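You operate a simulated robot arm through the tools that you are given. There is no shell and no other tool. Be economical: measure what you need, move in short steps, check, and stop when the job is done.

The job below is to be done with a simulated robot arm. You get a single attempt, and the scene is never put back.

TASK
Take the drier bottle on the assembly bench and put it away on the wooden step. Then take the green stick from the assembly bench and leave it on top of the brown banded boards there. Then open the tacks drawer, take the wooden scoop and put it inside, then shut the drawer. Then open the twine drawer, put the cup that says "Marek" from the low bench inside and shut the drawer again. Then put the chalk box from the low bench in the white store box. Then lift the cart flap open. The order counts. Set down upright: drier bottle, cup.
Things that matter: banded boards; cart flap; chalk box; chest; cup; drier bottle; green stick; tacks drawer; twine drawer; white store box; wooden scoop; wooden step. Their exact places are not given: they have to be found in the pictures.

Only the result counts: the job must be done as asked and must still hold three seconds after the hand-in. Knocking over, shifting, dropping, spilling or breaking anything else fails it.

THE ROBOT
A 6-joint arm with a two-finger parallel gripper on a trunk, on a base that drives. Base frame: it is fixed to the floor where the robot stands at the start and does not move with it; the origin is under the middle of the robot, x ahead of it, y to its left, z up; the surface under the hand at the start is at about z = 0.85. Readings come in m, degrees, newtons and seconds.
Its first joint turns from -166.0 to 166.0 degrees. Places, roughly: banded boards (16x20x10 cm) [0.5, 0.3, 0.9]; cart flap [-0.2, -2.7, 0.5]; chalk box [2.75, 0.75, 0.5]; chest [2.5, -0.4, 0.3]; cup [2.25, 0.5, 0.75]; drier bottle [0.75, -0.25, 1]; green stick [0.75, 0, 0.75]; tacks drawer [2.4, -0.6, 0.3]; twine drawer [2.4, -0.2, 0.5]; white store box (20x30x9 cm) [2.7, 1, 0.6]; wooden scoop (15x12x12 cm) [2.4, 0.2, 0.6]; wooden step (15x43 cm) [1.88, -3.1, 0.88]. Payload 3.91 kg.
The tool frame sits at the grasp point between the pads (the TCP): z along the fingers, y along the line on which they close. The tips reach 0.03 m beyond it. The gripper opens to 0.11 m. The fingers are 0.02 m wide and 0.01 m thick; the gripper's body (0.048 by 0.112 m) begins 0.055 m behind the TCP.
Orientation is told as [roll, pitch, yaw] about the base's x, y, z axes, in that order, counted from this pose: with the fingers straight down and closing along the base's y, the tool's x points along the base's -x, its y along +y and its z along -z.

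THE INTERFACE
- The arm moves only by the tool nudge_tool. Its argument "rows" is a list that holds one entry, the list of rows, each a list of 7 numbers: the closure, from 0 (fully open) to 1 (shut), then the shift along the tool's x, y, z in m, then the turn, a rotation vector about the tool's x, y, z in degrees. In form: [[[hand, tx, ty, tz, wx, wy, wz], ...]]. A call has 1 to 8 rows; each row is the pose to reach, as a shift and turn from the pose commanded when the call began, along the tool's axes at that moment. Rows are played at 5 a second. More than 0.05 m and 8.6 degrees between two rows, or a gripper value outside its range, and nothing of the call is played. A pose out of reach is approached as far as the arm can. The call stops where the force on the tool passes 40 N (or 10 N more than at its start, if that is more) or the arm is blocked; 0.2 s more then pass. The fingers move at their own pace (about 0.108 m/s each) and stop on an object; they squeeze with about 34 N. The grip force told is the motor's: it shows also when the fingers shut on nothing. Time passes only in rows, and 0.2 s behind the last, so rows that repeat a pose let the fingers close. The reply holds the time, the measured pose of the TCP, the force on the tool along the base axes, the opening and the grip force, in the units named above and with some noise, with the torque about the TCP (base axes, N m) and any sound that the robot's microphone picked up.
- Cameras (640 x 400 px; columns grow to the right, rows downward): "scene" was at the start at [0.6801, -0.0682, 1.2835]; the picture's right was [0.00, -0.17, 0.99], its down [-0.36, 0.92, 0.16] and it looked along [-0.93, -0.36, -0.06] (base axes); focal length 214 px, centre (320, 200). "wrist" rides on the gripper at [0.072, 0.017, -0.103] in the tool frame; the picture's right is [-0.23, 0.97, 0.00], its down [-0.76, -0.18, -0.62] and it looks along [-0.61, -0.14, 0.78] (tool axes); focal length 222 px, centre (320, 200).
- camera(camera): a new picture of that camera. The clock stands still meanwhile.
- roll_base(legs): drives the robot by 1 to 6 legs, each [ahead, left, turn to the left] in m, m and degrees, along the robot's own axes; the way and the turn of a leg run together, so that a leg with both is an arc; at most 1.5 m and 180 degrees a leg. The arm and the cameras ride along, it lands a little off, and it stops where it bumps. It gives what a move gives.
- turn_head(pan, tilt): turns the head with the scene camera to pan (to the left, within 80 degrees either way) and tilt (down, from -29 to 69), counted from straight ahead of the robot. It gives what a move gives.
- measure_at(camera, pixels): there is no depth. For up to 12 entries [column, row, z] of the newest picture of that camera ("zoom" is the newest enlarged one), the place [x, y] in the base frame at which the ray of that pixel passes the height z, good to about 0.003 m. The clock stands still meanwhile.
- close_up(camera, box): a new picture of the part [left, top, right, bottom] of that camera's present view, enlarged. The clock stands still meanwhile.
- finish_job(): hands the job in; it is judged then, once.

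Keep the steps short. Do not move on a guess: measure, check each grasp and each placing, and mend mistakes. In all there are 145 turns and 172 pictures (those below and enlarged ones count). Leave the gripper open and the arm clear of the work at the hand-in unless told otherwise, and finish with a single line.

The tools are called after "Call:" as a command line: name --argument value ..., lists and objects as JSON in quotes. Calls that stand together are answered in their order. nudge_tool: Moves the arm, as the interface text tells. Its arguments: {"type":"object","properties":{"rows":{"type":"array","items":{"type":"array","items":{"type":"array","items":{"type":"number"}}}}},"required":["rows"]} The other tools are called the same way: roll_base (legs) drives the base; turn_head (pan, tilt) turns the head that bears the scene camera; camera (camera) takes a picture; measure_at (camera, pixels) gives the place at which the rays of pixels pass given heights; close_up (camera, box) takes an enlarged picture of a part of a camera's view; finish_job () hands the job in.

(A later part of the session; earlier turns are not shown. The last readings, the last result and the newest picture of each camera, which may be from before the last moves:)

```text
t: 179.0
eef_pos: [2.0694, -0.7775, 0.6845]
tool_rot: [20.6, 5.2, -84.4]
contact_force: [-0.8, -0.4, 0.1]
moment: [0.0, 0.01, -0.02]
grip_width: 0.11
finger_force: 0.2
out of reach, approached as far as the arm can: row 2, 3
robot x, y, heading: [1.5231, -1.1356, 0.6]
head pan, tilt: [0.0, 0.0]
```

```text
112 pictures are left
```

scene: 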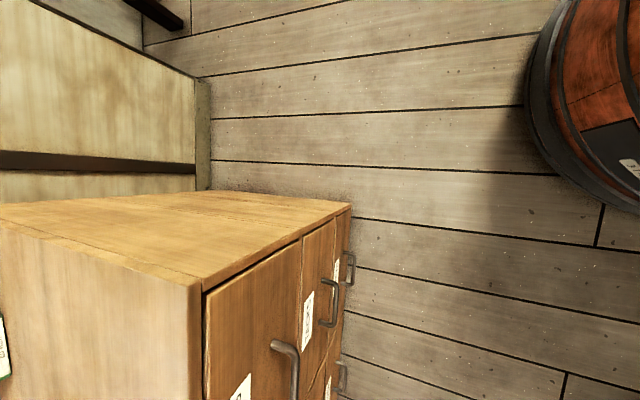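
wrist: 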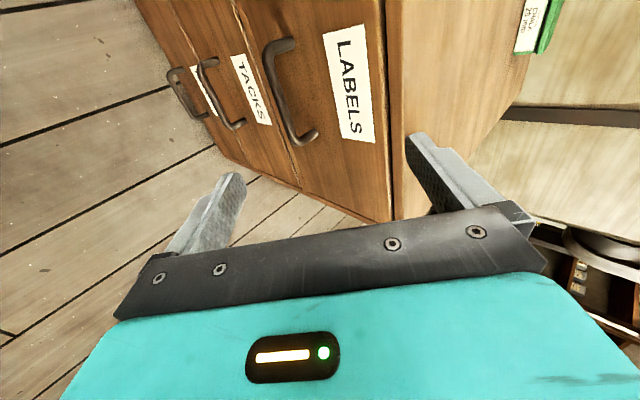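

Call:
nudge_tool --rows '[[[0, 0.018, -0.016, 0.038, -3, -0.8, 0.4], [0, 0.037, -0.032, 0.077, -6, -1.7, 0.8], [0, 0.055, -0.049, 0.116, -9, -2.5, 1.3], [0, 0.073, -0.065, 0.154, -12, -3.4, 1.7], [0, 0.092, -0.081, 0.193, -15.5, -4.2, 2.1], [0, 0.11, -0.097, 0.232, -18.5, -5.1, 2.5], [0, 0.129, -0.114, 0.27, -21.5, -6, 3], [0, 0.147, -0.13, 0.309, -24.8, -6.8, 3.4]]]'

Call:
camera --camera "wrist"

Call:
camera --camera "scene"

```text
t: 180.7
eef_pos: [2.1504, -0.5868, 0.5352]
tool_rot: [26.6, -0.7, -84.6]
contact_force: [-85.9, -39.9, 40.0]
moment: [-0.31, -2.01, -2.69]
grip_width: 0.0792
finger_force: 0.1
out of reach, approached as far as the arm can: row 3, 4, 5, 6, 7, 8
robot x, y, heading: [1.5167, -1.1423, 0.4]
head pan, tilt: [0.0, 0.0]
stopped in row 8: the force on the tool passed its limit at 195 N (the readings are from after the stop); the commanded pose is now the measured one
```

```text
111 pictures are left
```

wrist: 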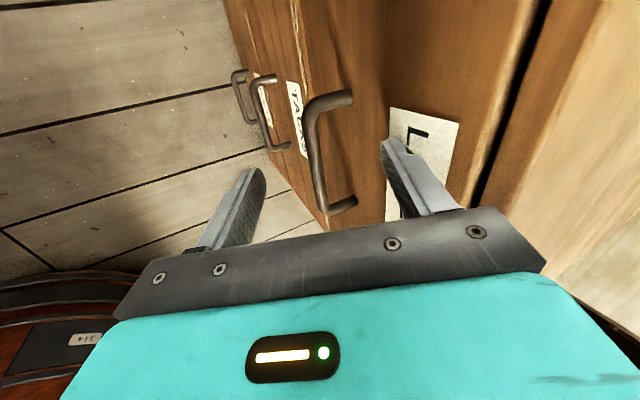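

```text
110 pictures are left
```

scene: 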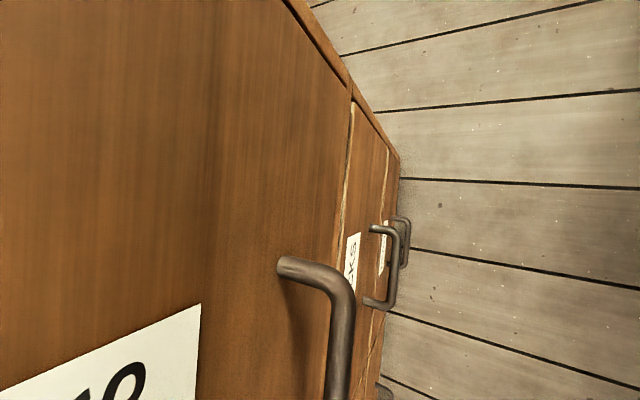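

The arm strayed and pressed on the drawer front; I back off at once, up and away from it.

Call:
nudge_tool --rows '[[[0, 0.001, -0.02, -0.02, 0, 0, 0], [0, 0.003, -0.035, -0.06, 0, 0, 0], [0, 0.006, -0.035, -0.1, 0, 0, 0], [0, 0.009, -0.035, -0.15, 0, 0, 0]]]'

Call:
camera --camera "scene"

Call:
camera --camera "wrist"

```text
t: 181.7
eef_pos: [2.0583, -0.5848, 0.6472]
tool_rot: [26.5, -0.4, -84.5]
contact_force: [0.9, -0.5, -0.6]
moment: [0.0, -0.01, -0.01]
grip_width: 0.1098
finger_force: 0.0
robot x, y, heading: [1.5196, -1.1352, -0.0]
head pan, tilt: [0.0, 0.0]
```

```text
109 pictures are left
```

scene: 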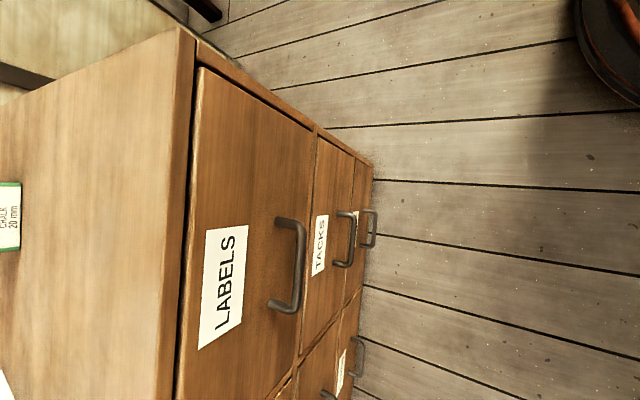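

```text
108 pictures are left
```

wrist: 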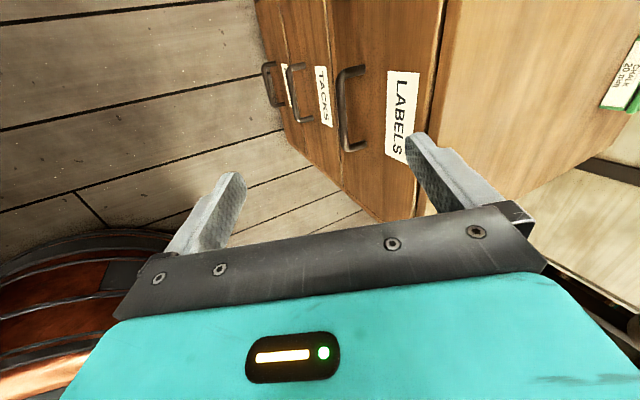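

Nothing is damaged and the drawers are shut. I measure the TACKS handle bar in both cameras.

Call:
measure_at --camera "scene" --pixels '[[355, 216, 0.28], [355, 216, 0.3], [355, 216, 0.32], [348, 265, 0.28], [348, 265, 0.3], [348, 265, 0.32], [303, 225, 0.48], [292, 310, 0.48], [195, 35, 0.6], [340, 213, 0.3], [332, 263, 0.3]]'

Call:
measure_at --camera "wrist" --pixels '[[289, 68, 0.28], [289, 68, 0.3], [289, 68, 0.32], [298, 122, 0.28], [298, 122, 0.3], [298, 122, 0.32], [340, 75, 0.48], [347, 148, 0.48], [450, 0, 0.6]]'

Call:
close_up --camera "wrist" --box '[240, 30, 480, 180]'

```text
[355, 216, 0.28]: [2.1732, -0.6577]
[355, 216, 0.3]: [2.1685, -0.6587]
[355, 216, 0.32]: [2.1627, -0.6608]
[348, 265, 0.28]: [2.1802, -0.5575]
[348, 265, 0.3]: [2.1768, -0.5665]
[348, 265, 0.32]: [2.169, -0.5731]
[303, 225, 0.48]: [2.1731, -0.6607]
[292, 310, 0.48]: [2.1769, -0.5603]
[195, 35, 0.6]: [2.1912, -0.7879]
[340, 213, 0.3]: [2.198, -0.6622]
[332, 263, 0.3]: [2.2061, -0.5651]
```

```text
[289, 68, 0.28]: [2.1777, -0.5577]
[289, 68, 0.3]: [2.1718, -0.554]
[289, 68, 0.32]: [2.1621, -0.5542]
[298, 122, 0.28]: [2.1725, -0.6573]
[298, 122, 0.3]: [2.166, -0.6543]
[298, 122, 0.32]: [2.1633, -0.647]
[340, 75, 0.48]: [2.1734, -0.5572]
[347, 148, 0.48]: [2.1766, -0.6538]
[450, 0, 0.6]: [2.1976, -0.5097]
```

```text
2.67 times, centred on (360, 105) of wrist
```

zoom: 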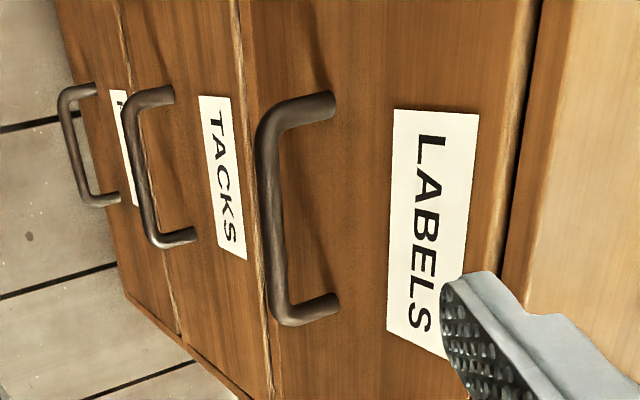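

Tacks bar: x 2.174, y -0.607, z 0.29. The wrist works better with the handle on the robot's right, so I drive 1.05 m to the left.

Call:
roll_base --legs '[[0, 1.05, 0]]'

Call:
camera --camera "scene"

```text
t: 187.2
eef_pos: [2.0567, 0.4721, 0.6478]
tool_rot: [26.5, -0.5, -84.9]
contact_force: [0.0, -0.2, 0.8]
moment: [0.02, 0.02, 0.01]
grip_width: 0.1098
finger_force: 0.1
robot x, y, heading: [1.5177, -0.0793, -0.1]
head pan, tilt: [0.0, 0.0]
```

```text
106 pictures are left
```

scene: 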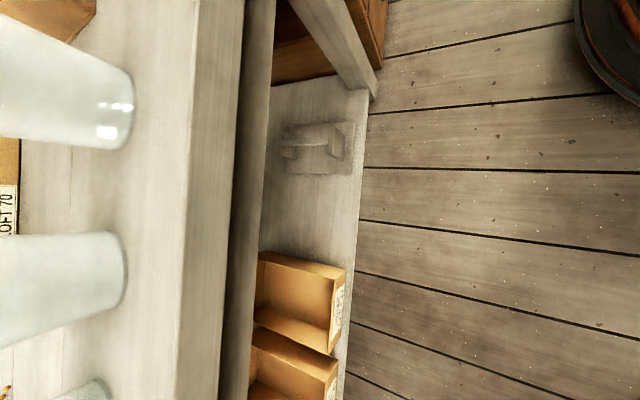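

Now swing the hand to the right in front of the chest, staying at z 0.65 with a small tilt.

Call:
nudge_tool --rows '[[[0, -0.048, -0.004, -0.002, 3, -0.6, 1.1], [0, -0.097, -0.008, -0.004, 6, -1.2, 2.3], [0, -0.146, -0.012, -0.006, 9, -1.8, 3.4], [0, -0.194, -0.016, -0.008, 12, -2.3, 4.6], [0, -0.243, -0.02, -0.01, 12, -2.3, 4.6], [0, -0.291, -0.024, -0.012, 12, -2.3, 4.6], [0, -0.34, -0.028, -0.014, 12, -2.3, 4.6], [0, -0.388, -0.031, -0.016, 12, -2.3, 4.6]]]'

Call:
nudge_tool --rows '[[[0, -0.048, 0, 0, 0, 0, 0], [0, -0.097, 0, 0, 0, 0, 0], [0, -0.146, 0, 0, 0, 0, 0], [0, -0.194, 0, 0, 0, 0, 0], [0, -0.243, 0, 0, 0, 0, 0], [0, -0.291, 0, 0, 0, 0, 0], [0, -0.34, 0, 0, 0, 0, 0], [0, -0.388, 0, 0, 0, 0, 0]]]'

```text
t: 189.0
eef_pos: [2.0559, 0.0828, 0.6485]
tool_rot: [14.6, -1.0, -90.0]
contact_force: [0.5, -0.8, 0.8]
moment: [0.03, 0.01, 0.03]
grip_width: 0.1101
finger_force: 0.1
robot x, y, heading: [1.5126, -0.0755, 0.2]
head pan, tilt: [0.0, 0.0]
```

```text
t: 190.8
eef_pos: [2.0555, -0.3068, 0.6584]
tool_rot: [14.4, -1.1, -90.1]
contact_force: [0.5, -0.1, 0.6]
moment: [-0.01, 0.0, 0.0]
grip_width: 0.11
finger_force: 0.1
robot x, y, heading: [1.5147, -0.0763, 0.0]
head pan, tilt: [0.0, 0.0]
```

Call:
nudge_tool --rows '[[[0, -0.043, -0.006, 0.012, -4.3, 0, 0], [0, -0.086, -0.012, 0.025, -8.6, 0, 0], [0, -0.129, -0.019, 0.037, -12.9, 0, 0], [0, -0.172, -0.025, 0.049, -17.2, 0, 0], [0, -0.215, -0.031, 0.061, -21.5, 0, 0], [0, -0.258, -0.038, 0.074, -25.8, 0, 0], [0, -0.302, -0.044, 0.086, -30, 0, 0]]]'

Call:
camera --camera "wrist"

```text
t: 192.4
eef_pos: [2.0329, -0.6081, 0.5694]
tool_rot: [44.7, -0.9, -90.1]
contact_force: [0.2, -0.2, 0.2]
moment: [-0.01, 0.0, -0.03]
grip_width: 0.11
finger_force: 0.2
robot x, y, heading: [1.515, -0.0756, 0.1]
head pan, tilt: [0.0, 0.0]
```

```text
105 pictures are left
```

wrist: 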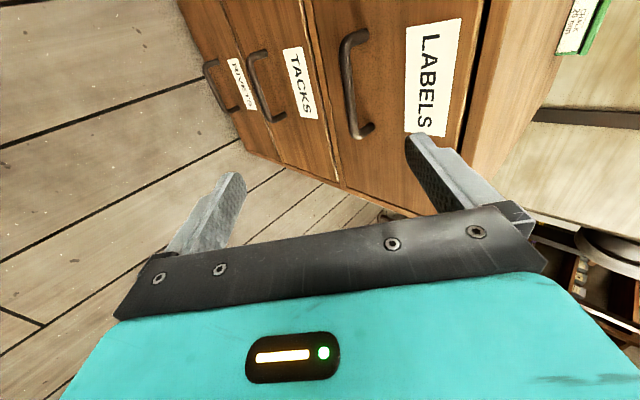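

The 45° tilt works here. I descend to a pre-grasp pose 8 cm from the TACKS bar, with the fingers half open.

Call:
nudge_tool --rows '[[[0.2, 0, -0.026, 0.034, 0, 0, 0], [0.4, 0, -0.052, 0.068, 0, 0, 0], [0.55, 0, -0.079, 0.101, 0, 0, 0], [0.55, 0, -0.105, 0.135, 0, 0, 0], [0.55, 0, -0.101, 0.176, 0, 0, 0], [0.55, 0, -0.097, 0.205, 0, 0, 0]]]'

Call:
camera --camera "wrist"

Call:
camera --camera "scene"

```text
t: 193.8
eef_pos: [2.1087, -0.6131, 0.3551]
tool_rot: [44.5, -1.0, -90.2]
contact_force: [0.2, -0.5, 0.1]
moment: [0.01, -0.04, -0.03]
grip_width: 0.0496
finger_force: 0.0
robot x, y, heading: [1.5194, -0.0776, -0.2]
head pan, tilt: [0.0, 0.0]
```

```text
104 pictures are left
```

wrist: 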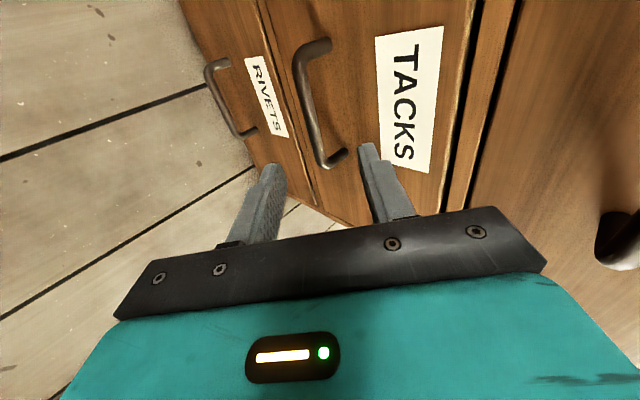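

```text
103 pictures are left
```

scene: 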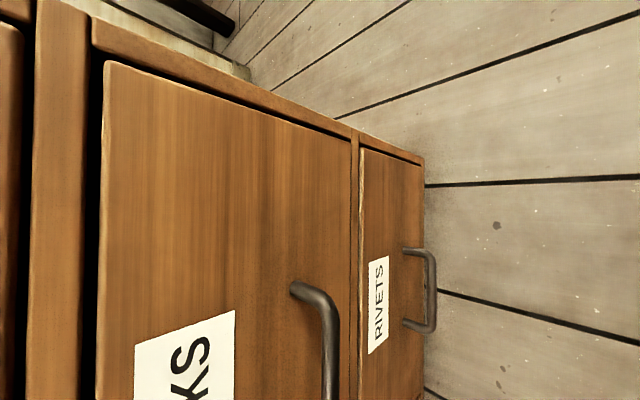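

Call:
measure_at --camera "wrist" --pixels '[[301, 90, 0.28], [301, 90, 0.29], [301, 90, 0.3], [318, 155, 0.28], [318, 155, 0.3], [334, 158, 0.29], [345, 150, 0.29]]'

Call:
measure_at --camera "scene" --pixels '[[331, 370, 0.28], [331, 370, 0.29], [331, 370, 0.3], [331, 370, 0.27], [296, 288, 0.29], [335, 310, 0.29]]'

```text
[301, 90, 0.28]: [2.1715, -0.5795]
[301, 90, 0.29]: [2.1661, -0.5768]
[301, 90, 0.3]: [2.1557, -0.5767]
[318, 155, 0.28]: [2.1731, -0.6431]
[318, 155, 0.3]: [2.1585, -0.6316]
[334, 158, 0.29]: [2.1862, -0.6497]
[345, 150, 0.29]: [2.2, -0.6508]
```

```text
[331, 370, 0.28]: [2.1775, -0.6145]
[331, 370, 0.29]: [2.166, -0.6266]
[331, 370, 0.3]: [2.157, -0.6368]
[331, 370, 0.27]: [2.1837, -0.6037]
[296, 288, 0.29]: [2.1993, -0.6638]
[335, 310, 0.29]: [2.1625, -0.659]
```

Bar centre about [2.173,-0.607,0.279]. I advance along the fingers so that they straddle it (narrow opening, front finger biased to the bar).

Call:
nudge_tool --rows '[[[0.69, 0.006, -0.015, 0.01, 0, 0, 0], [0.69, 0.006, -0.015, 0.03, 0, 0, 0], [0.69, 0.006, -0.015, 0.05, 0, 0, 0], [0.69, 0.006, -0.015, 0.065, 0, 0, 0]]]'

Call:
close_up --camera "wrist" --box '[160, 60, 480, 260]'

Call:
close_up --camera "scene" --box '[160, 200, 480, 400]'

```text
t: 194.8
eef_pos: [2.1429, -0.6077, 0.2991]
tool_rot: [44.5, -1.0, -90.1]
contact_force: [-0.3, 0.1, 0.6]
moment: [-0.04, 0.02, -0.02]
grip_width: 0.0342
finger_force: 0.1
robot x, y, heading: [1.5167, -0.075, -0.1]
head pan, tilt: [0.0, 0.0]
```

```text
2.00 times, centred on (320, 160) of wrist
```

zoom: 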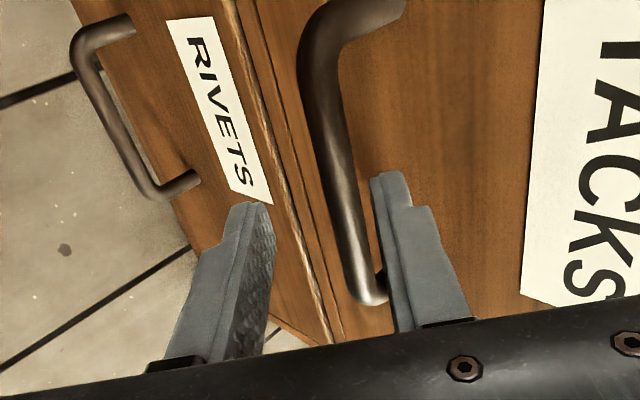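

```text
2.00 times, centred on (320, 300) of scene
```

zoom: 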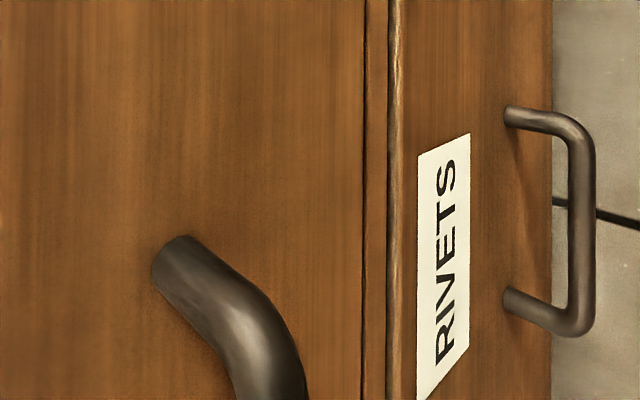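

The bar lies between the fingers. I advance 2 cm more and close.

Call:
nudge_tool --rows '[[[0.69, 0, 0, 0.012, 0, 0, 0], [0.69, 0, 0, 0.022, 0, 0, 0], [0.85, 0, 0.003, 0.022, 0, 0, 0], [1, 0, 0.003, 0.022, 0, 0, 0], [1, 0, 0.003, 0.022, 0, 0, 0]]]'

Call:
close_up --camera "wrist" --box '[160, 60, 480, 260]'

```text
t: 196.0
eef_pos: [2.1626, -0.6063, 0.2859]
tool_rot: [44.6, -1.0, -89.9]
contact_force: [0.7, 0.2, 9.7]
moment: [0.12, -0.05, -0.03]
grip_width: 0.0114
finger_force: 44.9
robot x, y, heading: [1.5168, -0.075, 0.1]
head pan, tilt: [0.0, 0.0]
```

```text
2.00 times, centred on (320, 160) of wrist
```

zoom: 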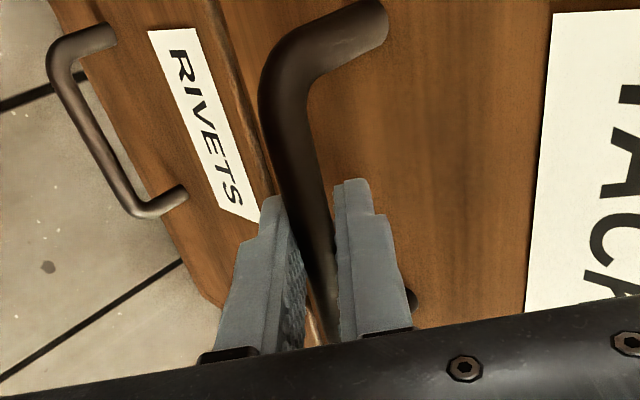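

Gripped (11 mm). I pull straight back in -x, first 9 cm.

Call:
nudge_tool --rows '[[[1, 0, -0.011, -0.011, 0, 0, 0], [1, 0, -0.025, -0.025, 0, 0, 0], [1, 0, -0.042, -0.042, 0, 0, 0], [1, 0, -0.064, -0.063, 0, 0, 0]]]'

Call:
camera --camera "wrist"

```text
t: 197.0
eef_pos: [2.0715, -0.6081, 0.2866]
tool_rot: [44.6, -1.0, -90.1]
contact_force: [1.0, 9.9, 12.3]
moment: [-0.09, -0.08, -0.47]
grip_width: 0.0118
finger_force: 45.0
robot x, y, heading: [1.5168, -0.0755, -0.0]
head pan, tilt: [0.0, 0.0]
```

```text
99 pictures are left
```

wrist: 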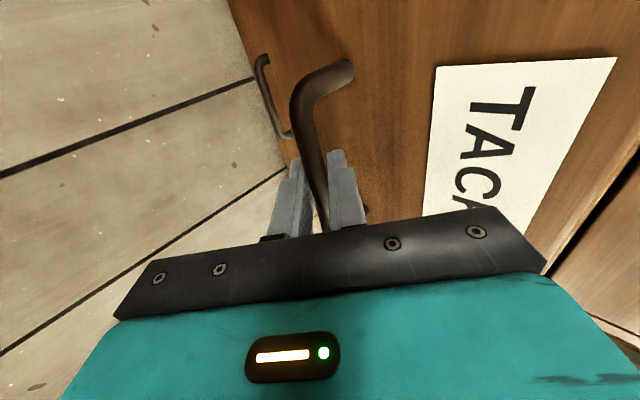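

The drawer slides. I pull 19 cm more.

Call:
nudge_tool --rows '[[[1, 0, -0.02, -0.019, 0, 0, 0], [1, 0, -0.04, -0.039, 0, 0, 0], [1, 0, -0.06, -0.059, 0, 0, 0], [1, 0, -0.08, -0.079, 0, 0, 0], [1, 0, -0.1, -0.099, 0, 0, 0], [1, 0, -0.12, -0.119, 0, 0, 0], [1, 0, -0.135, -0.133, 0, 0, 0]]]'

Call:
camera --camera "scene"

```text
t: 198.0
eef_pos: [1.9661, -0.6076, 0.2864]
tool_rot: [44.6, -1.0, -89.9]
contact_force: [0.9, 6.2, 11.3]
moment: [-0.22, -0.04, -0.56]
grip_width: 0.0118
finger_force: 45.2
robot x, y, heading: [1.5209, -0.0765, 0.4]
head pan, tilt: [0.0, 0.0]
stopped in row 4: the force on the tool passed its limit at 43 N (the readings are from after the stop); the commanded pose is now the measured one
```

```text
98 pictures are left
```

scene: 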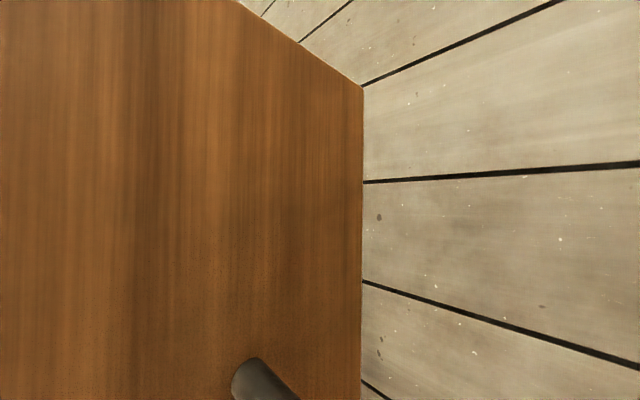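

Stopped at 43 N after about 20 cm - perhaps the stop. I try 2 cm more gently to be sure.

Call:
nudge_tool --rows '[[[1, 0, -0.004, -0.004, 0, 0, 0], [1, 0, -0.009, -0.009, 0, 0, 0], [1, 0, -0.014, -0.014, 0, 0, 0]]]'

```text
t: 198.8
eef_pos: [1.9451, -0.6079, 0.2867]
tool_rot: [44.8, -1.2, -90.0]
contact_force: [-0.1, 6.7, 24.9]
moment: [-0.21, -0.14, -0.56]
grip_width: 0.0115
finger_force: 44.7
robot x, y, heading: [1.5195, -0.0753, 0.2]
head pan, tilt: [0.0, 0.0]
```

It still slides (the stop was from speed and vertical strain). I relax upward 1 mm and pull slowly 6 cm more.

Call:
nudge_tool --rows '[[[1, 0, -0.001, -0.005, 0, 0, 0], [1, 0, -0.009, -0.013, 0, 0, 0], [1, 0, -0.017, -0.021, 0, 0, 0], [1, 0, -0.025, -0.029, 0, 0, 0], [1, 0, -0.033, -0.037, 0, 0, 0], [1, 0, -0.041, -0.044, 0, 0, 0]]]'

```text
t: 199.6
eef_pos: [1.9224, -0.6078, 0.2874]
tool_rot: [44.4, -0.9, -90.1]
contact_force: [-0.8, -3.0, -15.9]
moment: [-0.47, 0.09, -0.45]
grip_width: 0.0118
finger_force: 44.9
robot x, y, heading: [1.516, -0.0775, -0.1]
head pan, tilt: [0.0, 0.0]
stopped in row 3: the force on the tool passed its limit at 45 N (the readings are from after the stop); the commanded pose is now the measured one
```

24 cm open is enough. I release and withdraw back-up, then look into the drawer.

Call:
nudge_tool --rows '[[[0.75, 0, 0, 0, 0, 0, 0], [0.7, 0, 0, 0, 0, 0, 0], [0.7, 0, 0, -0.02, 0, 0, 0], [0.7, 0, 0, -0.05, 0, 0, 0], [0.7, 0, 0, -0.09, 0, 0, 0], [0.5, 0, 0.03, -0.12, 0, 0, 0], [0.3, 0, 0.06, -0.15, 8, 0, 0], [0.1, 0, 0.09, -0.18, 16, 0, 0]]]'

Call:
camera --camera "wrist"

Call:
camera --camera "scene"

```text
t: 201.4
eef_pos: [1.8612, -0.6055, 0.4806]
tool_rot: [28.4, -1.0, -90.0]
contact_force: [-0.2, 0.1, -0.3]
moment: [-0.01, 0.02, -0.02]
grip_width: 0.0994
finger_force: 0.1
robot x, y, heading: [1.5139, -0.075, -0.2]
head pan, tilt: [0.0, 0.0]
```

```text
97 pictures are left
```

wrist: 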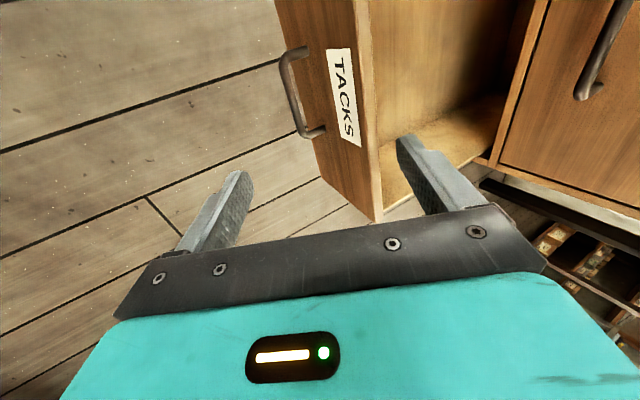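

```text
96 pictures are left
```

scene: 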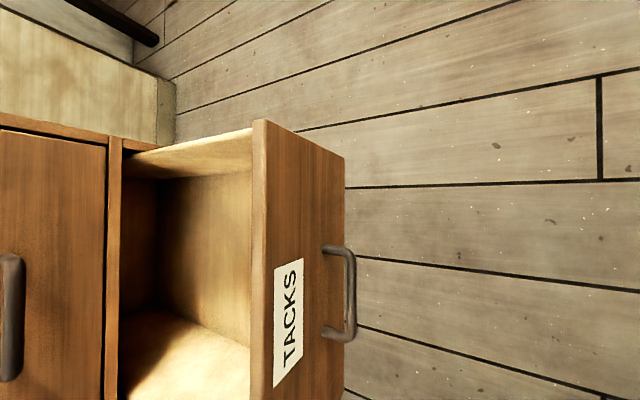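

The TACKS drawer is open and empty. I raise the hand to vertical, then go to the scoop.

Call:
nudge_tool --rows '[[[0, 0, 0.022, -0.044, 3.6, 0, 0], [0, 0, 0.046, -0.088, 7.1, 0, 0], [0, 0, 0.07, -0.132, 10.7, 0, 0], [0, 0, 0.094, -0.176, 14.2, 0, 0], [0, 0, 0.118, -0.22, 17.8, 0, 0], [0, 0, 0.142, -0.264, 21.3, 0, 0], [0, 0, 0.166, -0.308, 24.8, 0, 0], [0, 0, 0.19, -0.352, 28.4, 0, 0]]]'

Call:
nudge_tool --rows '[[[0, 0.045, 0.015, -0.005, 0, 0, -8.5], [0, 0.09, 0.03, -0.01, 0, 0, -17], [0, 0.135, 0.045, -0.015, 0, 0, -25.5], [0, 0.18, 0.06, -0.02, 0, 0, -34], [0, 0.225, 0.075, -0.025, 0, 0, -42.5], [0, 0.27, 0.09, -0.03, 0, 0, -51], [0, 0.315, 0.105, -0.035, 0, 0, -59.5], [0, 0.36, 0.12, -0.04, 0, 0, -68]]]'

Call:
nudge_tool --rows '[[[0, 0, 0, -0.02, 0, 0, -8], [0, 0, 0, -0.04, 0, 0, -16], [0, 0, 0, -0.06, 0, 0, -22]]]'

Call:
turn_head --pan 30 --tilt -29

Call:
camera --camera "scene"

```text
refused: row 2 steps farther than a row can; nothing moved
```

```text
t: 203.2
eef_pos: [2.013, -0.2851, 0.5922]
tool_rot: [10.3, -26.5, -24.1]
contact_force: [0.1, -0.2, -0.7]
moment: [0.01, 0.01, 0.02]
grip_width: 0.11
finger_force: 0.0
out of reach, approached as far as the arm can: row 5, 6, 7, 8
robot x, y, heading: [1.5153, -0.0794, 0.1]
head pan, tilt: [0.0, 0.0]
```

```text
t: 204.0
eef_pos: [1.9877, -0.2832, 0.6442]
tool_rot: [-1.0, -28.3, 0.5]
contact_force: [-0.7, 0.4, 0.3]
moment: [0.02, 0.01, 0.0]
grip_width: 0.1101
finger_force: 0.0
out of reach, approached as far as the arm can: row 1, 2, 3
robot x, y, heading: [1.5153, -0.0772, 0.2]
head pan, tilt: [0.0, 0.0]
```

```text
t: 204.9
eef_pos: [1.9878, -0.2834, 0.6442]
tool_rot: [-1.0, -28.3, 0.4]
contact_force: [-0.4, 0.4, -0.5]
moment: [-0.02, -0.02, 0.02]
grip_width: 0.1099
finger_force: 0.1
robot x, y, heading: [1.5175, -0.0823, 0.1]
head pan, tilt: [30.0, -28.6]
```

```text
95 pictures are left
```

scene: 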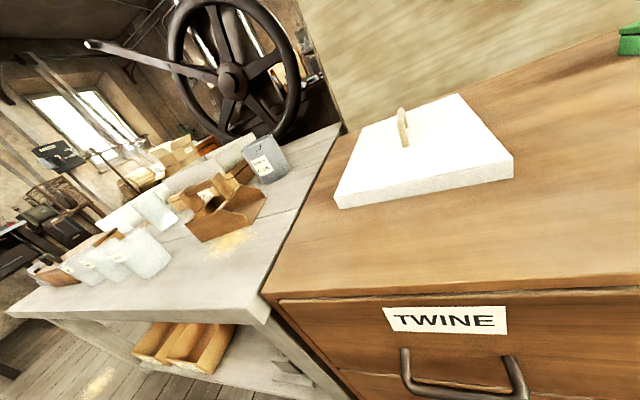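

The first of those calls was refused (step too long), but no harm was done. I raise the hand to vertical now.

Call:
nudge_tool --rows '[[[0, -0.022, 0, -0.041, 0, 3.5, 0], [0, -0.044, 0, -0.082, 0, 7, 0], [0, -0.066, 0, -0.123, 0, 10.5, 0], [0, -0.088, 0, -0.165, 0, 14, 0], [0, -0.11, 0, -0.206, 0, 17.5, 0], [0, -0.132, 0, -0.247, 0, 21, 0], [0, -0.154, 0, -0.289, 0, 24.5, 0], [0, -0.176, 0, -0.33, 0, 28.3, 0]]]'

Call:
roll_base --legs '[[0.17, 0.1, 0]]'

Call:
turn_head --pan 0 --tilt -20

Call:
camera --camera "scene"

Call:
camera --camera "wrist"

```text
t: 206.7
eef_pos: [1.9823, -0.2745, 1.0199]
tool_rot: [-0.9, -0.1, -0.2]
contact_force: [0.2, 0.1, -0.3]
moment: [0.0, 0.01, 0.0]
grip_width: 0.1103
finger_force: 0.0
robot x, y, heading: [1.5188, -0.0696, -0.2]
head pan, tilt: [30.0, -28.6]
```

```text
t: 208.3
eef_pos: [2.1536, -0.1732, 1.02]
tool_rot: [-1.0, -0.3, -0.1]
contact_force: [0.4, 0.0, -0.1]
moment: [0.0, 0.0, 0.0]
grip_width: 0.1101
finger_force: 0.0
robot x, y, heading: [1.6895, 0.0242, -0.0]
head pan, tilt: [30.0, -28.6]
```

```text
t: 209.3
eef_pos: [2.155, -0.1733, 1.0198]
tool_rot: [-0.9, -0.3, -0.1]
contact_force: [0.4, -1.0, -0.2]
moment: [0.03, -0.02, 0.0]
grip_width: 0.1099
finger_force: 0.1
robot x, y, heading: [1.6887, 0.0278, -0.0]
head pan, tilt: [0.0, -20.0]
```

```text
94 pictures are left
```

scene: 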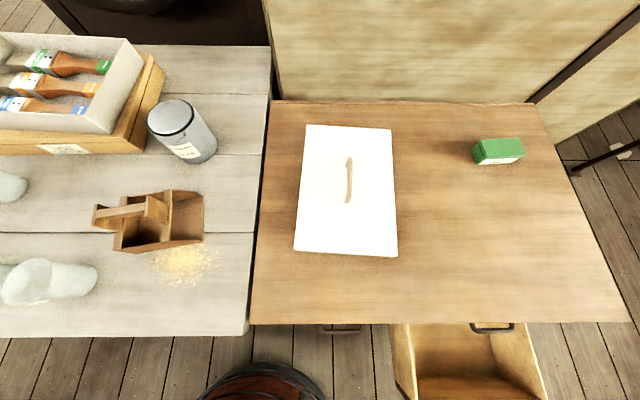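

```text
93 pictures are left
```

wrist: 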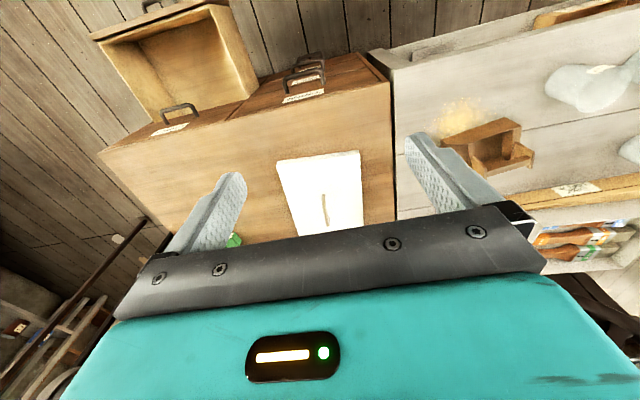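

The scoop: a box with a block handle on its left. I move above it for a close look.

Call:
nudge_tool --rows '[[[0, -0.018, 0.043, 0, 0, 0, 0], [0, -0.036, 0.086, 0, 0, 0, 0], [0, -0.054, 0.129, 0, 0, 0, 0], [0, -0.072, 0.172, 0, 0, 0, 0], [0, -0.09, 0.215, 0, 0, 0, 0], [0, -0.11, 0.258, 0, 0, 0, 0], [0, -0.13, 0.3, 0, 0, 0, 0]]]'

Call:
turn_head --pan 0 --tilt 20

Call:
close_up --camera "scene" --box '[160, 100, 480, 300]'

Call:
close_up --camera "wrist" --box '[160, 20, 480, 220]'

```text
t: 210.9
eef_pos: [2.2833, 0.1272, 1.0143]
tool_rot: [-0.8, -0.3, 0.0]
contact_force: [-0.4, 0.0, -0.1]
moment: [0.0, -0.02, 0.04]
grip_width: 0.1099
finger_force: 0.1
robot x, y, heading: [1.6852, 0.0202, -0.1]
head pan, tilt: [0.0, -20.0]
```

```text
t: 211.9
eef_pos: [2.2847, 0.127, 1.0142]
tool_rot: [-1.0, -0.2, 0.0]
contact_force: [-0.2, 0.0, 0.9]
moment: [0.0, -0.02, -0.01]
grip_width: 0.1102
finger_force: 0.1
robot x, y, heading: [1.6875, 0.0265, -0.2]
head pan, tilt: [0.0, 20.0]
```

```text
2.00 times, centred on (320, 200) of scene
```

zoom: 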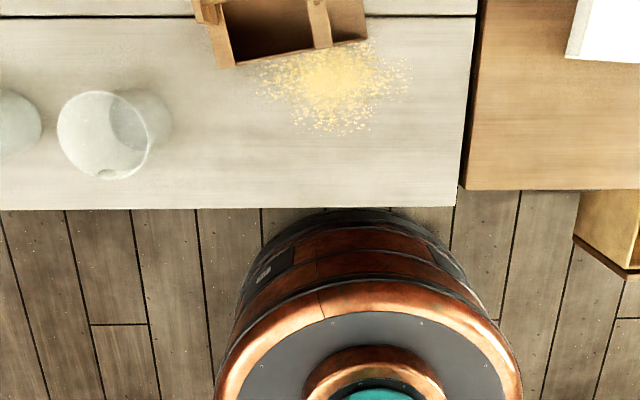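

```text
2.00 times, centred on (320, 120) of wrist
```

zoom: 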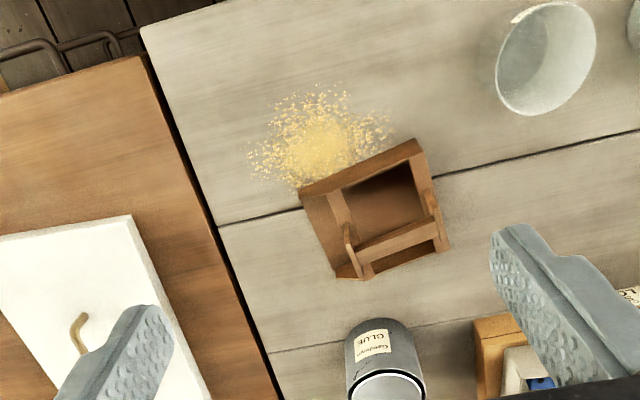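

Call:
turn_head --pan 0 --tilt -5

Call:
close_up --camera "scene" --box '[200, 150, 440, 300]'

Call:
camera --camera "scene"

```text
t: 212.8
eef_pos: [2.2849, 0.1263, 1.0142]
tool_rot: [-1.0, -0.2, -0.1]
contact_force: [0.3, 0.0, 0.5]
moment: [0.01, 0.0, 0.02]
grip_width: 0.1101
finger_force: 0.0
robot x, y, heading: [1.6881, 0.0257, 0.0]
head pan, tilt: [0.0, -5.0]
```

```text
2.67 times, centred on (320, 225) of scene
```

zoom: 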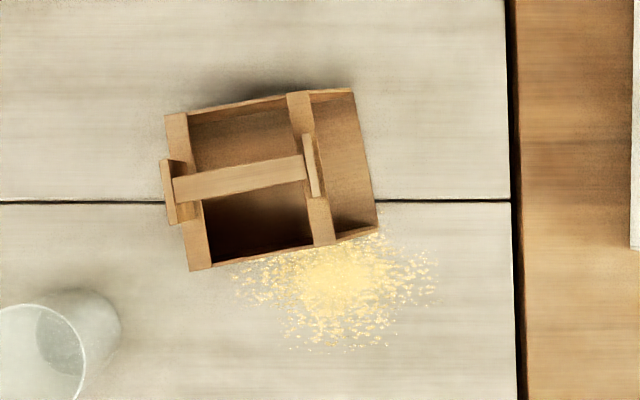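

```text
89 pictures are left
```

scene: 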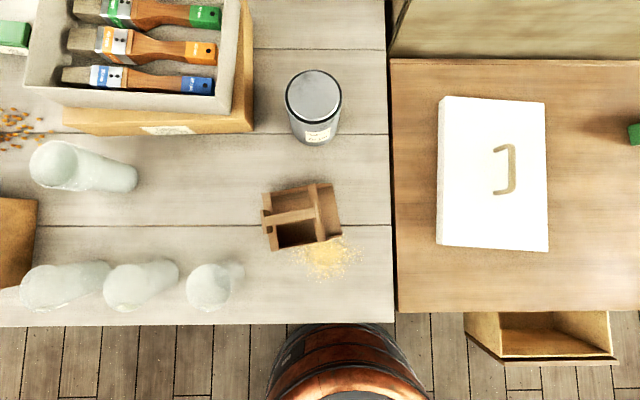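

The scoop's bar handle rises over the box. I triangulate the bar and box with both cameras.

Call:
camera --camera "wrist"

Call:
measure_at --camera "scene" --pixels '[[264.5, 220.5, 0.68], [314, 212, 0.68], [264.5, 220.5, 0.7], [314, 212, 0.7], [264.5, 220.5, 0.72], [314, 212, 0.72], [262, 193, 0.66], [271, 251, 0.66], [342, 237, 0.62], [332, 183, 0.62], [350, 325, 0.6], [392, 320, 0.6]]'

Call:
measure_at --camera "wrist" --pixels '[[339, 150, 0.68], [378, 131, 0.68], [339, 150, 0.7], [378, 131, 0.7], [339, 150, 0.72], [378, 131, 0.72], [310, 116, 0.6], [368, 90, 0.66], [384, 143, 0.66]]'

```text
88 pictures are left
```

wrist: 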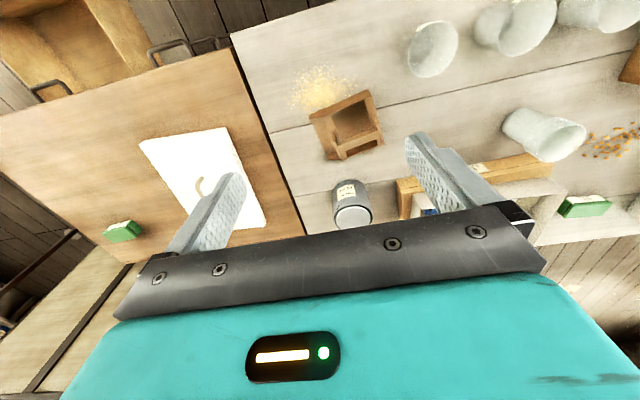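

```text
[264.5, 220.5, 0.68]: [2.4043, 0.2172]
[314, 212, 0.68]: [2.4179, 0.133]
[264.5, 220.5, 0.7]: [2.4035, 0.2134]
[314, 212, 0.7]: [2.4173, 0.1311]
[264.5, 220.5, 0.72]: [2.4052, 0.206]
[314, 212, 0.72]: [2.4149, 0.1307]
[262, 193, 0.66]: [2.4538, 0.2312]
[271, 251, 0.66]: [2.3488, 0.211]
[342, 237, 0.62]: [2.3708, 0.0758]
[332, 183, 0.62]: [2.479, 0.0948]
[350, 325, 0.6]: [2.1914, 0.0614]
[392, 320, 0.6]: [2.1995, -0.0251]
```

```text
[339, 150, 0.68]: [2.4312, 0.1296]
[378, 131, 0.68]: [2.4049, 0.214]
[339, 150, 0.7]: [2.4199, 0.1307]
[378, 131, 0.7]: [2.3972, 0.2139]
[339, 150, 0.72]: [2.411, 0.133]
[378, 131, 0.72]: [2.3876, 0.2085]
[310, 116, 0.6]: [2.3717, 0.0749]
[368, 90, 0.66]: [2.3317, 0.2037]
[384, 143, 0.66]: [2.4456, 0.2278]
```

Bar: centre [2.411,0.173], top about z 0.70, turned 10° from y. I turn the hand by 80° and come above it.

Call:
nudge_tool --rows '[[[0, -0.016, 0.006, 0, 0, 0, 8.5], [0, -0.032, 0.012, 0, 0, 0, 17], [0, -0.048, 0.018, 0, 0, 0, 25.5], [0, -0.064, 0.024, 0, 0, 0, 34], [0, -0.08, 0.03, 0, 0, 0, 42.5], [0, -0.096, 0.036, 0.02, 0, 0, 51], [0, -0.112, 0.042, 0.05, 0, 0, 59.5], [0, -0.126, 0.047, 0.08, 0, 0, 68]]]'

Call:
nudge_tool --rows '[[[0.2, 0, 0, 0.04, 0, 0, 6], [0.4, 0, 0, 0.08, 0, 0, 11.8], [0.45, 0, 0, 0.12, 0, 0, 11.8]]]'

Call:
camera --camera "scene"

Call:
camera --camera "wrist"

```text
t: 214.6
eef_pos: [2.4122, 0.1724, 0.9344]
tool_rot: [-0.1, -1.0, -68.2]
contact_force: [-0.4, 0.0, 0.7]
moment: [-0.02, -0.01, 0.0]
grip_width: 0.11
finger_force: 0.1
robot x, y, heading: [1.6864, 0.0241, -0.1]
head pan, tilt: [0.0, -5.0]
```

```text
t: 215.4
eef_pos: [2.4124, 0.1702, 0.8136]
tool_rot: [0.0, -1.0, -79.9]
contact_force: [-0.7, 0.2, 0.8]
moment: [0.0, -0.03, 0.02]
grip_width: 0.0605
finger_force: 0.2
robot x, y, heading: [1.688, 0.0267, -0.0]
head pan, tilt: [0.0, -5.0]
```

```text
87 pictures are left
```

scene: 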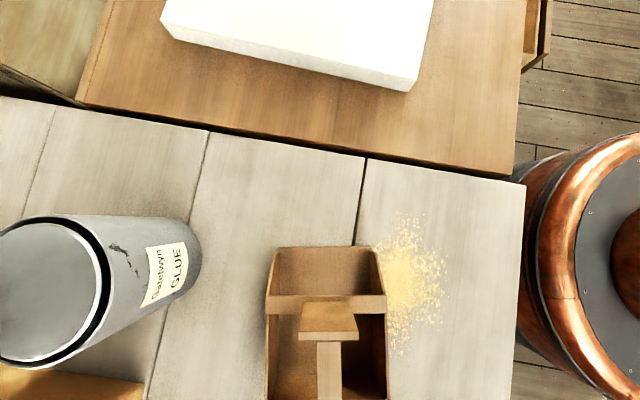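

```text
86 pictures are left
```

wrist: 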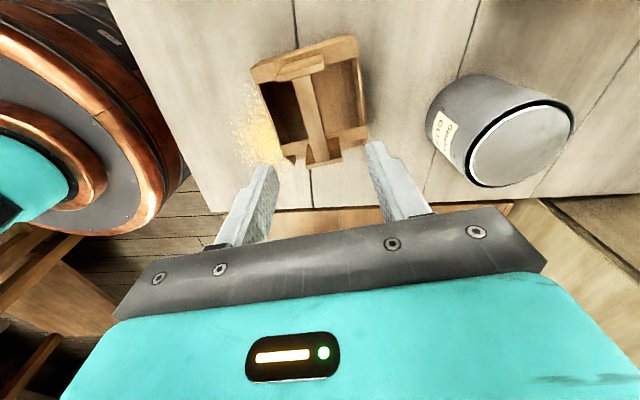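

I check the bar's place and the glue can's nearest edge.

Call:
measure_at --camera "wrist" --pixels '[[303, 78, 0.7], [322, 142, 0.7], [303, 78, 0.71], [322, 142, 0.71], [470, 165, 0.72], [470, 165, 0.76], [435, 100, 0.61], [520, 145, 0.76]]'

Call:
measure_at --camera "scene" --pixels '[[329, 345, 0.7], [329, 345, 0.71], [329, 398, 0.7], [100, 290, 0.72], [100, 290, 0.76], [45, 290, 0.72], [45, 290, 0.76], [195, 240, 0.61], [200, 280, 0.61]]'

```text
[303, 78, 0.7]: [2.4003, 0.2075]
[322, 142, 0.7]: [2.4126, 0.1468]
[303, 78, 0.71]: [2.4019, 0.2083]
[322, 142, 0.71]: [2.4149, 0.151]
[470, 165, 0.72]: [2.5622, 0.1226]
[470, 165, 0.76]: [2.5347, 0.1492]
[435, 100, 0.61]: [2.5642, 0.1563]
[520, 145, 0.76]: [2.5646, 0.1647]
```

```text
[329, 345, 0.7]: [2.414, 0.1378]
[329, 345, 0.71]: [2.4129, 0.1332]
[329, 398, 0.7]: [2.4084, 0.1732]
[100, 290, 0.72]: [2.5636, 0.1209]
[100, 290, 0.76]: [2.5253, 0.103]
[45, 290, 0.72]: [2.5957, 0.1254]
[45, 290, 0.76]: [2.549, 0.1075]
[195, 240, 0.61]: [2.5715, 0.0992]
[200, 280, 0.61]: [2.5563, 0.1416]
```

The can is clear. I go down to z 0.698 and close on the bar.

Call:
nudge_tool --rows '[[[0.45, 0, -0.003, 0.04, 0, 0, 0], [0.45, 0, -0.003, 0.08, 0, 0, 0], [0.45, 0, -0.003, 0.1, 0, 0, 0], [0.45, 0, -0.003, 0.116, 0, 0, 0], [0.8, 0, -0.003, 0.116, 0, 0, 0], [1, 0, -0.003, 0.116, 0, 0, 0], [1, 0, -0.003, 0.116, 0, 0, 0]]]'

Call:
camera --camera "wrist"

```text
t: 217.0
eef_pos: [2.4091, 0.166, 0.6972]
tool_rot: [-0.1, -1.0, -80.0]
contact_force: [-0.2, -0.3, 0.4]
moment: [-0.01, -0.03, 0.04]
grip_width: 0.0157
finger_force: 34.4
robot x, y, heading: [1.6831, 0.0217, -0.4]
head pan, tilt: [0.0, -5.0]
```

```text
85 pictures are left
```

wrist: 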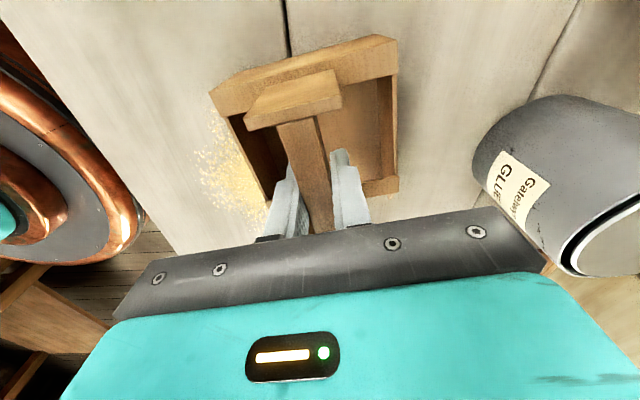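

Gripped. I lift the scoop 22 cm and check.

Call:
nudge_tool --rows '[[[1, 0, 0, -0.03, 0, 0, 0], [1, 0, 0, -0.07, 0, 0, 0], [1, 0, 0, -0.115, 0, 0, 0], [1, 0, 0, -0.16, 0, 0, 0], [1, 0, 0, -0.205, 0, 0, 0], [1, 0, 0, -0.22, 0, 0, 0]]]'

Call:
nudge_tool --rows '[[[1, -0.0446, -0.0206, 0, 0, 0, 0], [1, -0.089, -0.041, 0, 0, 0, 0], [1, -0.134, -0.062, 0, 0, 0, 0], [1, -0.178, -0.083, 0, 0, 0, 0], [1, -0.223, -0.103, 0, 0, 0, 0], [1, -0.268, -0.124, 0, 0, 0, 0], [1, -0.312, -0.144, 0, 0, 0, 0], [1, -0.357, -0.165, 0, 0, 0, 0]]]'

Call:
camera --camera "wrist"

```text
t: 218.4
eef_pos: [2.4088, 0.1711, 0.9206]
tool_rot: [0.0, -0.9, -80.0]
contact_force: [0.7, -0.2, -2.5]
moment: [0.0, 0.02, -0.01]
grip_width: 0.0154
finger_force: 33.8
robot x, y, heading: [1.6886, 0.0229, -0.1]
head pan, tilt: [0.0, -5.0]
```

```text
t: 220.2
eef_pos: [2.307, -0.2097, 0.9222]
tool_rot: [0.0, -1.0, -79.8]
contact_force: [-0.2, -0.4, -2.8]
moment: [-0.02, 0.01, -0.01]
grip_width: 0.0155
finger_force: 34.2
robot x, y, heading: [1.686, 0.024, 0.0]
head pan, tilt: [0.0, -5.0]
```

```text
84 pictures are left
```

wrist: 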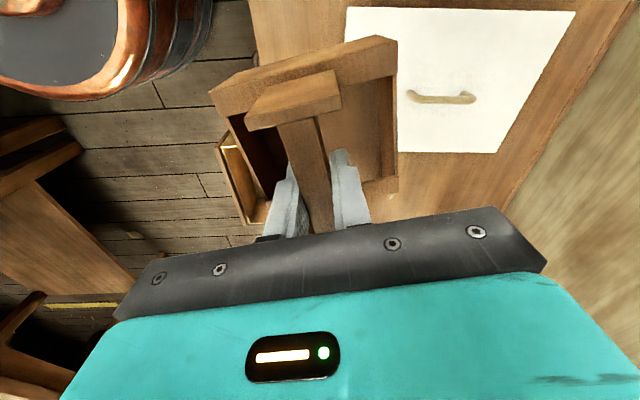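

Call:
nudge_tool --rows '[[[1, -0.037, -0.0306, 0, 0, 0, 1.3], [1, -0.074, -0.061, 0, 0, 0, 2.5], [1, -0.111, -0.092, 0, 0, 0, 3.8], [1, -0.148, -0.122, 0, 0, 0, 5], [1, -0.186, -0.153, 0, 0, 0, 6.3], [1, -0.223, -0.184, 0, 0, 0, 7.5], [1, -0.26, -0.214, 0, 0, 0, 8.8], [1, -0.297, -0.245, 0, 0, 0, 10]]]'

Call:
turn_head --pan 0 --tilt 20

Call:
camera --camera "scene"

Call:
camera --camera "wrist"

```text
t: 222.0
eef_pos: [2.1178, -0.5428, 0.9302]
tool_rot: [0.2, -0.9, -89.9]
contact_force: [-0.5, 1.0, -1.2]
moment: [-0.07, 0.03, 0.04]
grip_width: 0.0154
finger_force: 33.9
robot x, y, heading: [1.6886, 0.0247, -0.1]
head pan, tilt: [0.0, -5.0]
```

```text
t: 222.9
eef_pos: [2.1177, -0.5421, 0.9299]
tool_rot: [0.2, -0.9, -89.9]
contact_force: [0.2, 0.3, -2.0]
moment: [-0.02, 0.01, 0.03]
grip_width: 0.0157
finger_force: 34.3
robot x, y, heading: [1.6886, 0.0248, -0.1]
head pan, tilt: [0.0, 20.0]
```

```text
83 pictures are left
```

scene: 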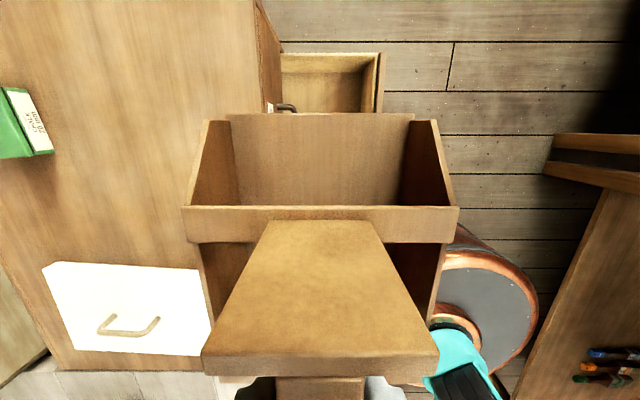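

```text
82 pictures are left
```

wrist: 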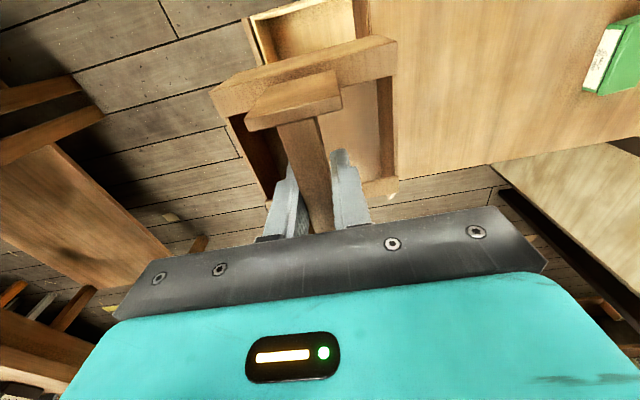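

I measure the open drawer's rim in the scene picture.

Call:
measure_at --camera "scene" --pixels '[[384, 54, 0.4], [378, 108, 0.4], [363, 72, 0.4], [384, 54, 0.38], [363, 72, 0.38], [283, 53, 0.4], [283, 72, 0.38], [255, 3, 0.6], [282, 50, 0.45], [296, 106, 0.48]]'

Call:
measure_at --camera "wrist" --pixels '[[244, 18, 0.4], [258, 66, 0.4], [244, 18, 0.38], [352, 0, 0.4], [268, 58, 0.38]]'

```text
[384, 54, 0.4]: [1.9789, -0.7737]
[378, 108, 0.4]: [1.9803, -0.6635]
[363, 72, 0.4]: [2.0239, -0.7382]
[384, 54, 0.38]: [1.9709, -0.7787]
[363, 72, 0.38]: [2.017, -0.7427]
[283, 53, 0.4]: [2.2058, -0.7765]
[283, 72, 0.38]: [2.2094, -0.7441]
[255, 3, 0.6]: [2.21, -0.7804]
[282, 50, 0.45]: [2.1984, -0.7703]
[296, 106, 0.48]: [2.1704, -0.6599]
```

```text
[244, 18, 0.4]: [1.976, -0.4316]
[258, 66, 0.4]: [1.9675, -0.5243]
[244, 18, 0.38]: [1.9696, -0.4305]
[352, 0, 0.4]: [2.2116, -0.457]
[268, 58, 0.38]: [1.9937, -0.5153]
```

Drawer interior: x 1.99–2.205, y -0.745…-0.46. I move over [2.09,-0.58] and lower.

Call:
nudge_tool --rows '[[[1, -0.038, -0.028, 0, 0, 0, 0], [1, -0.038, -0.028, 0.045, 0, 0, 0], [1, -0.038, -0.028, 0.09, 0, 0, 0], [1, -0.038, -0.028, 0.135, 0, 0, 0], [1, -0.038, -0.028, 0.18, 0, 0, 0], [1, -0.038, -0.028, 0.225, 0, 0, 0], [1, -0.038, -0.028, 0.27, 0, 0, 0], [1, -0.038, -0.028, 0.31, 0, 0, 0]]]'

Call:
camera --camera "scene"

Call:
camera --camera "wrist"

```text
t: 224.7
eef_pos: [2.0924, -0.589, 0.6203]
tool_rot: [0.1, -1.0, -89.9]
contact_force: [-1.1, -0.7, -1.3]
moment: [0.0, -0.01, 0.01]
grip_width: 0.0153
finger_force: 33.9
robot x, y, heading: [1.6861, 0.0242, -0.0]
head pan, tilt: [0.0, 20.0]
```

```text
81 pictures are left
```

scene: 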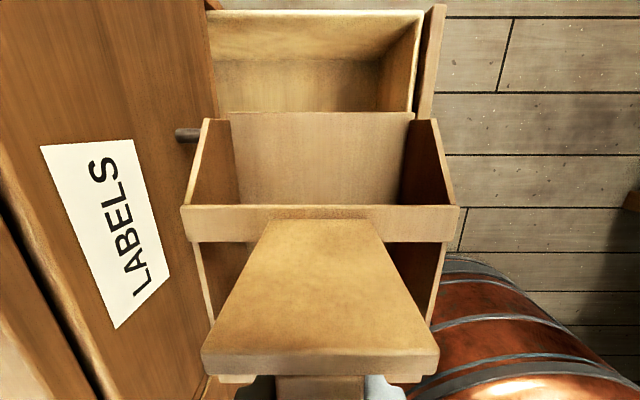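

```text
80 pictures are left
```

wrist: 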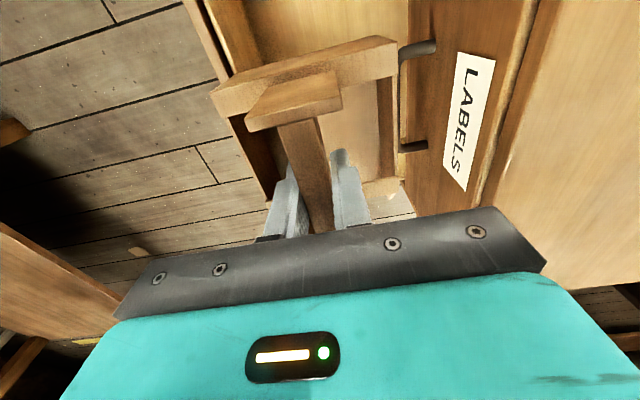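

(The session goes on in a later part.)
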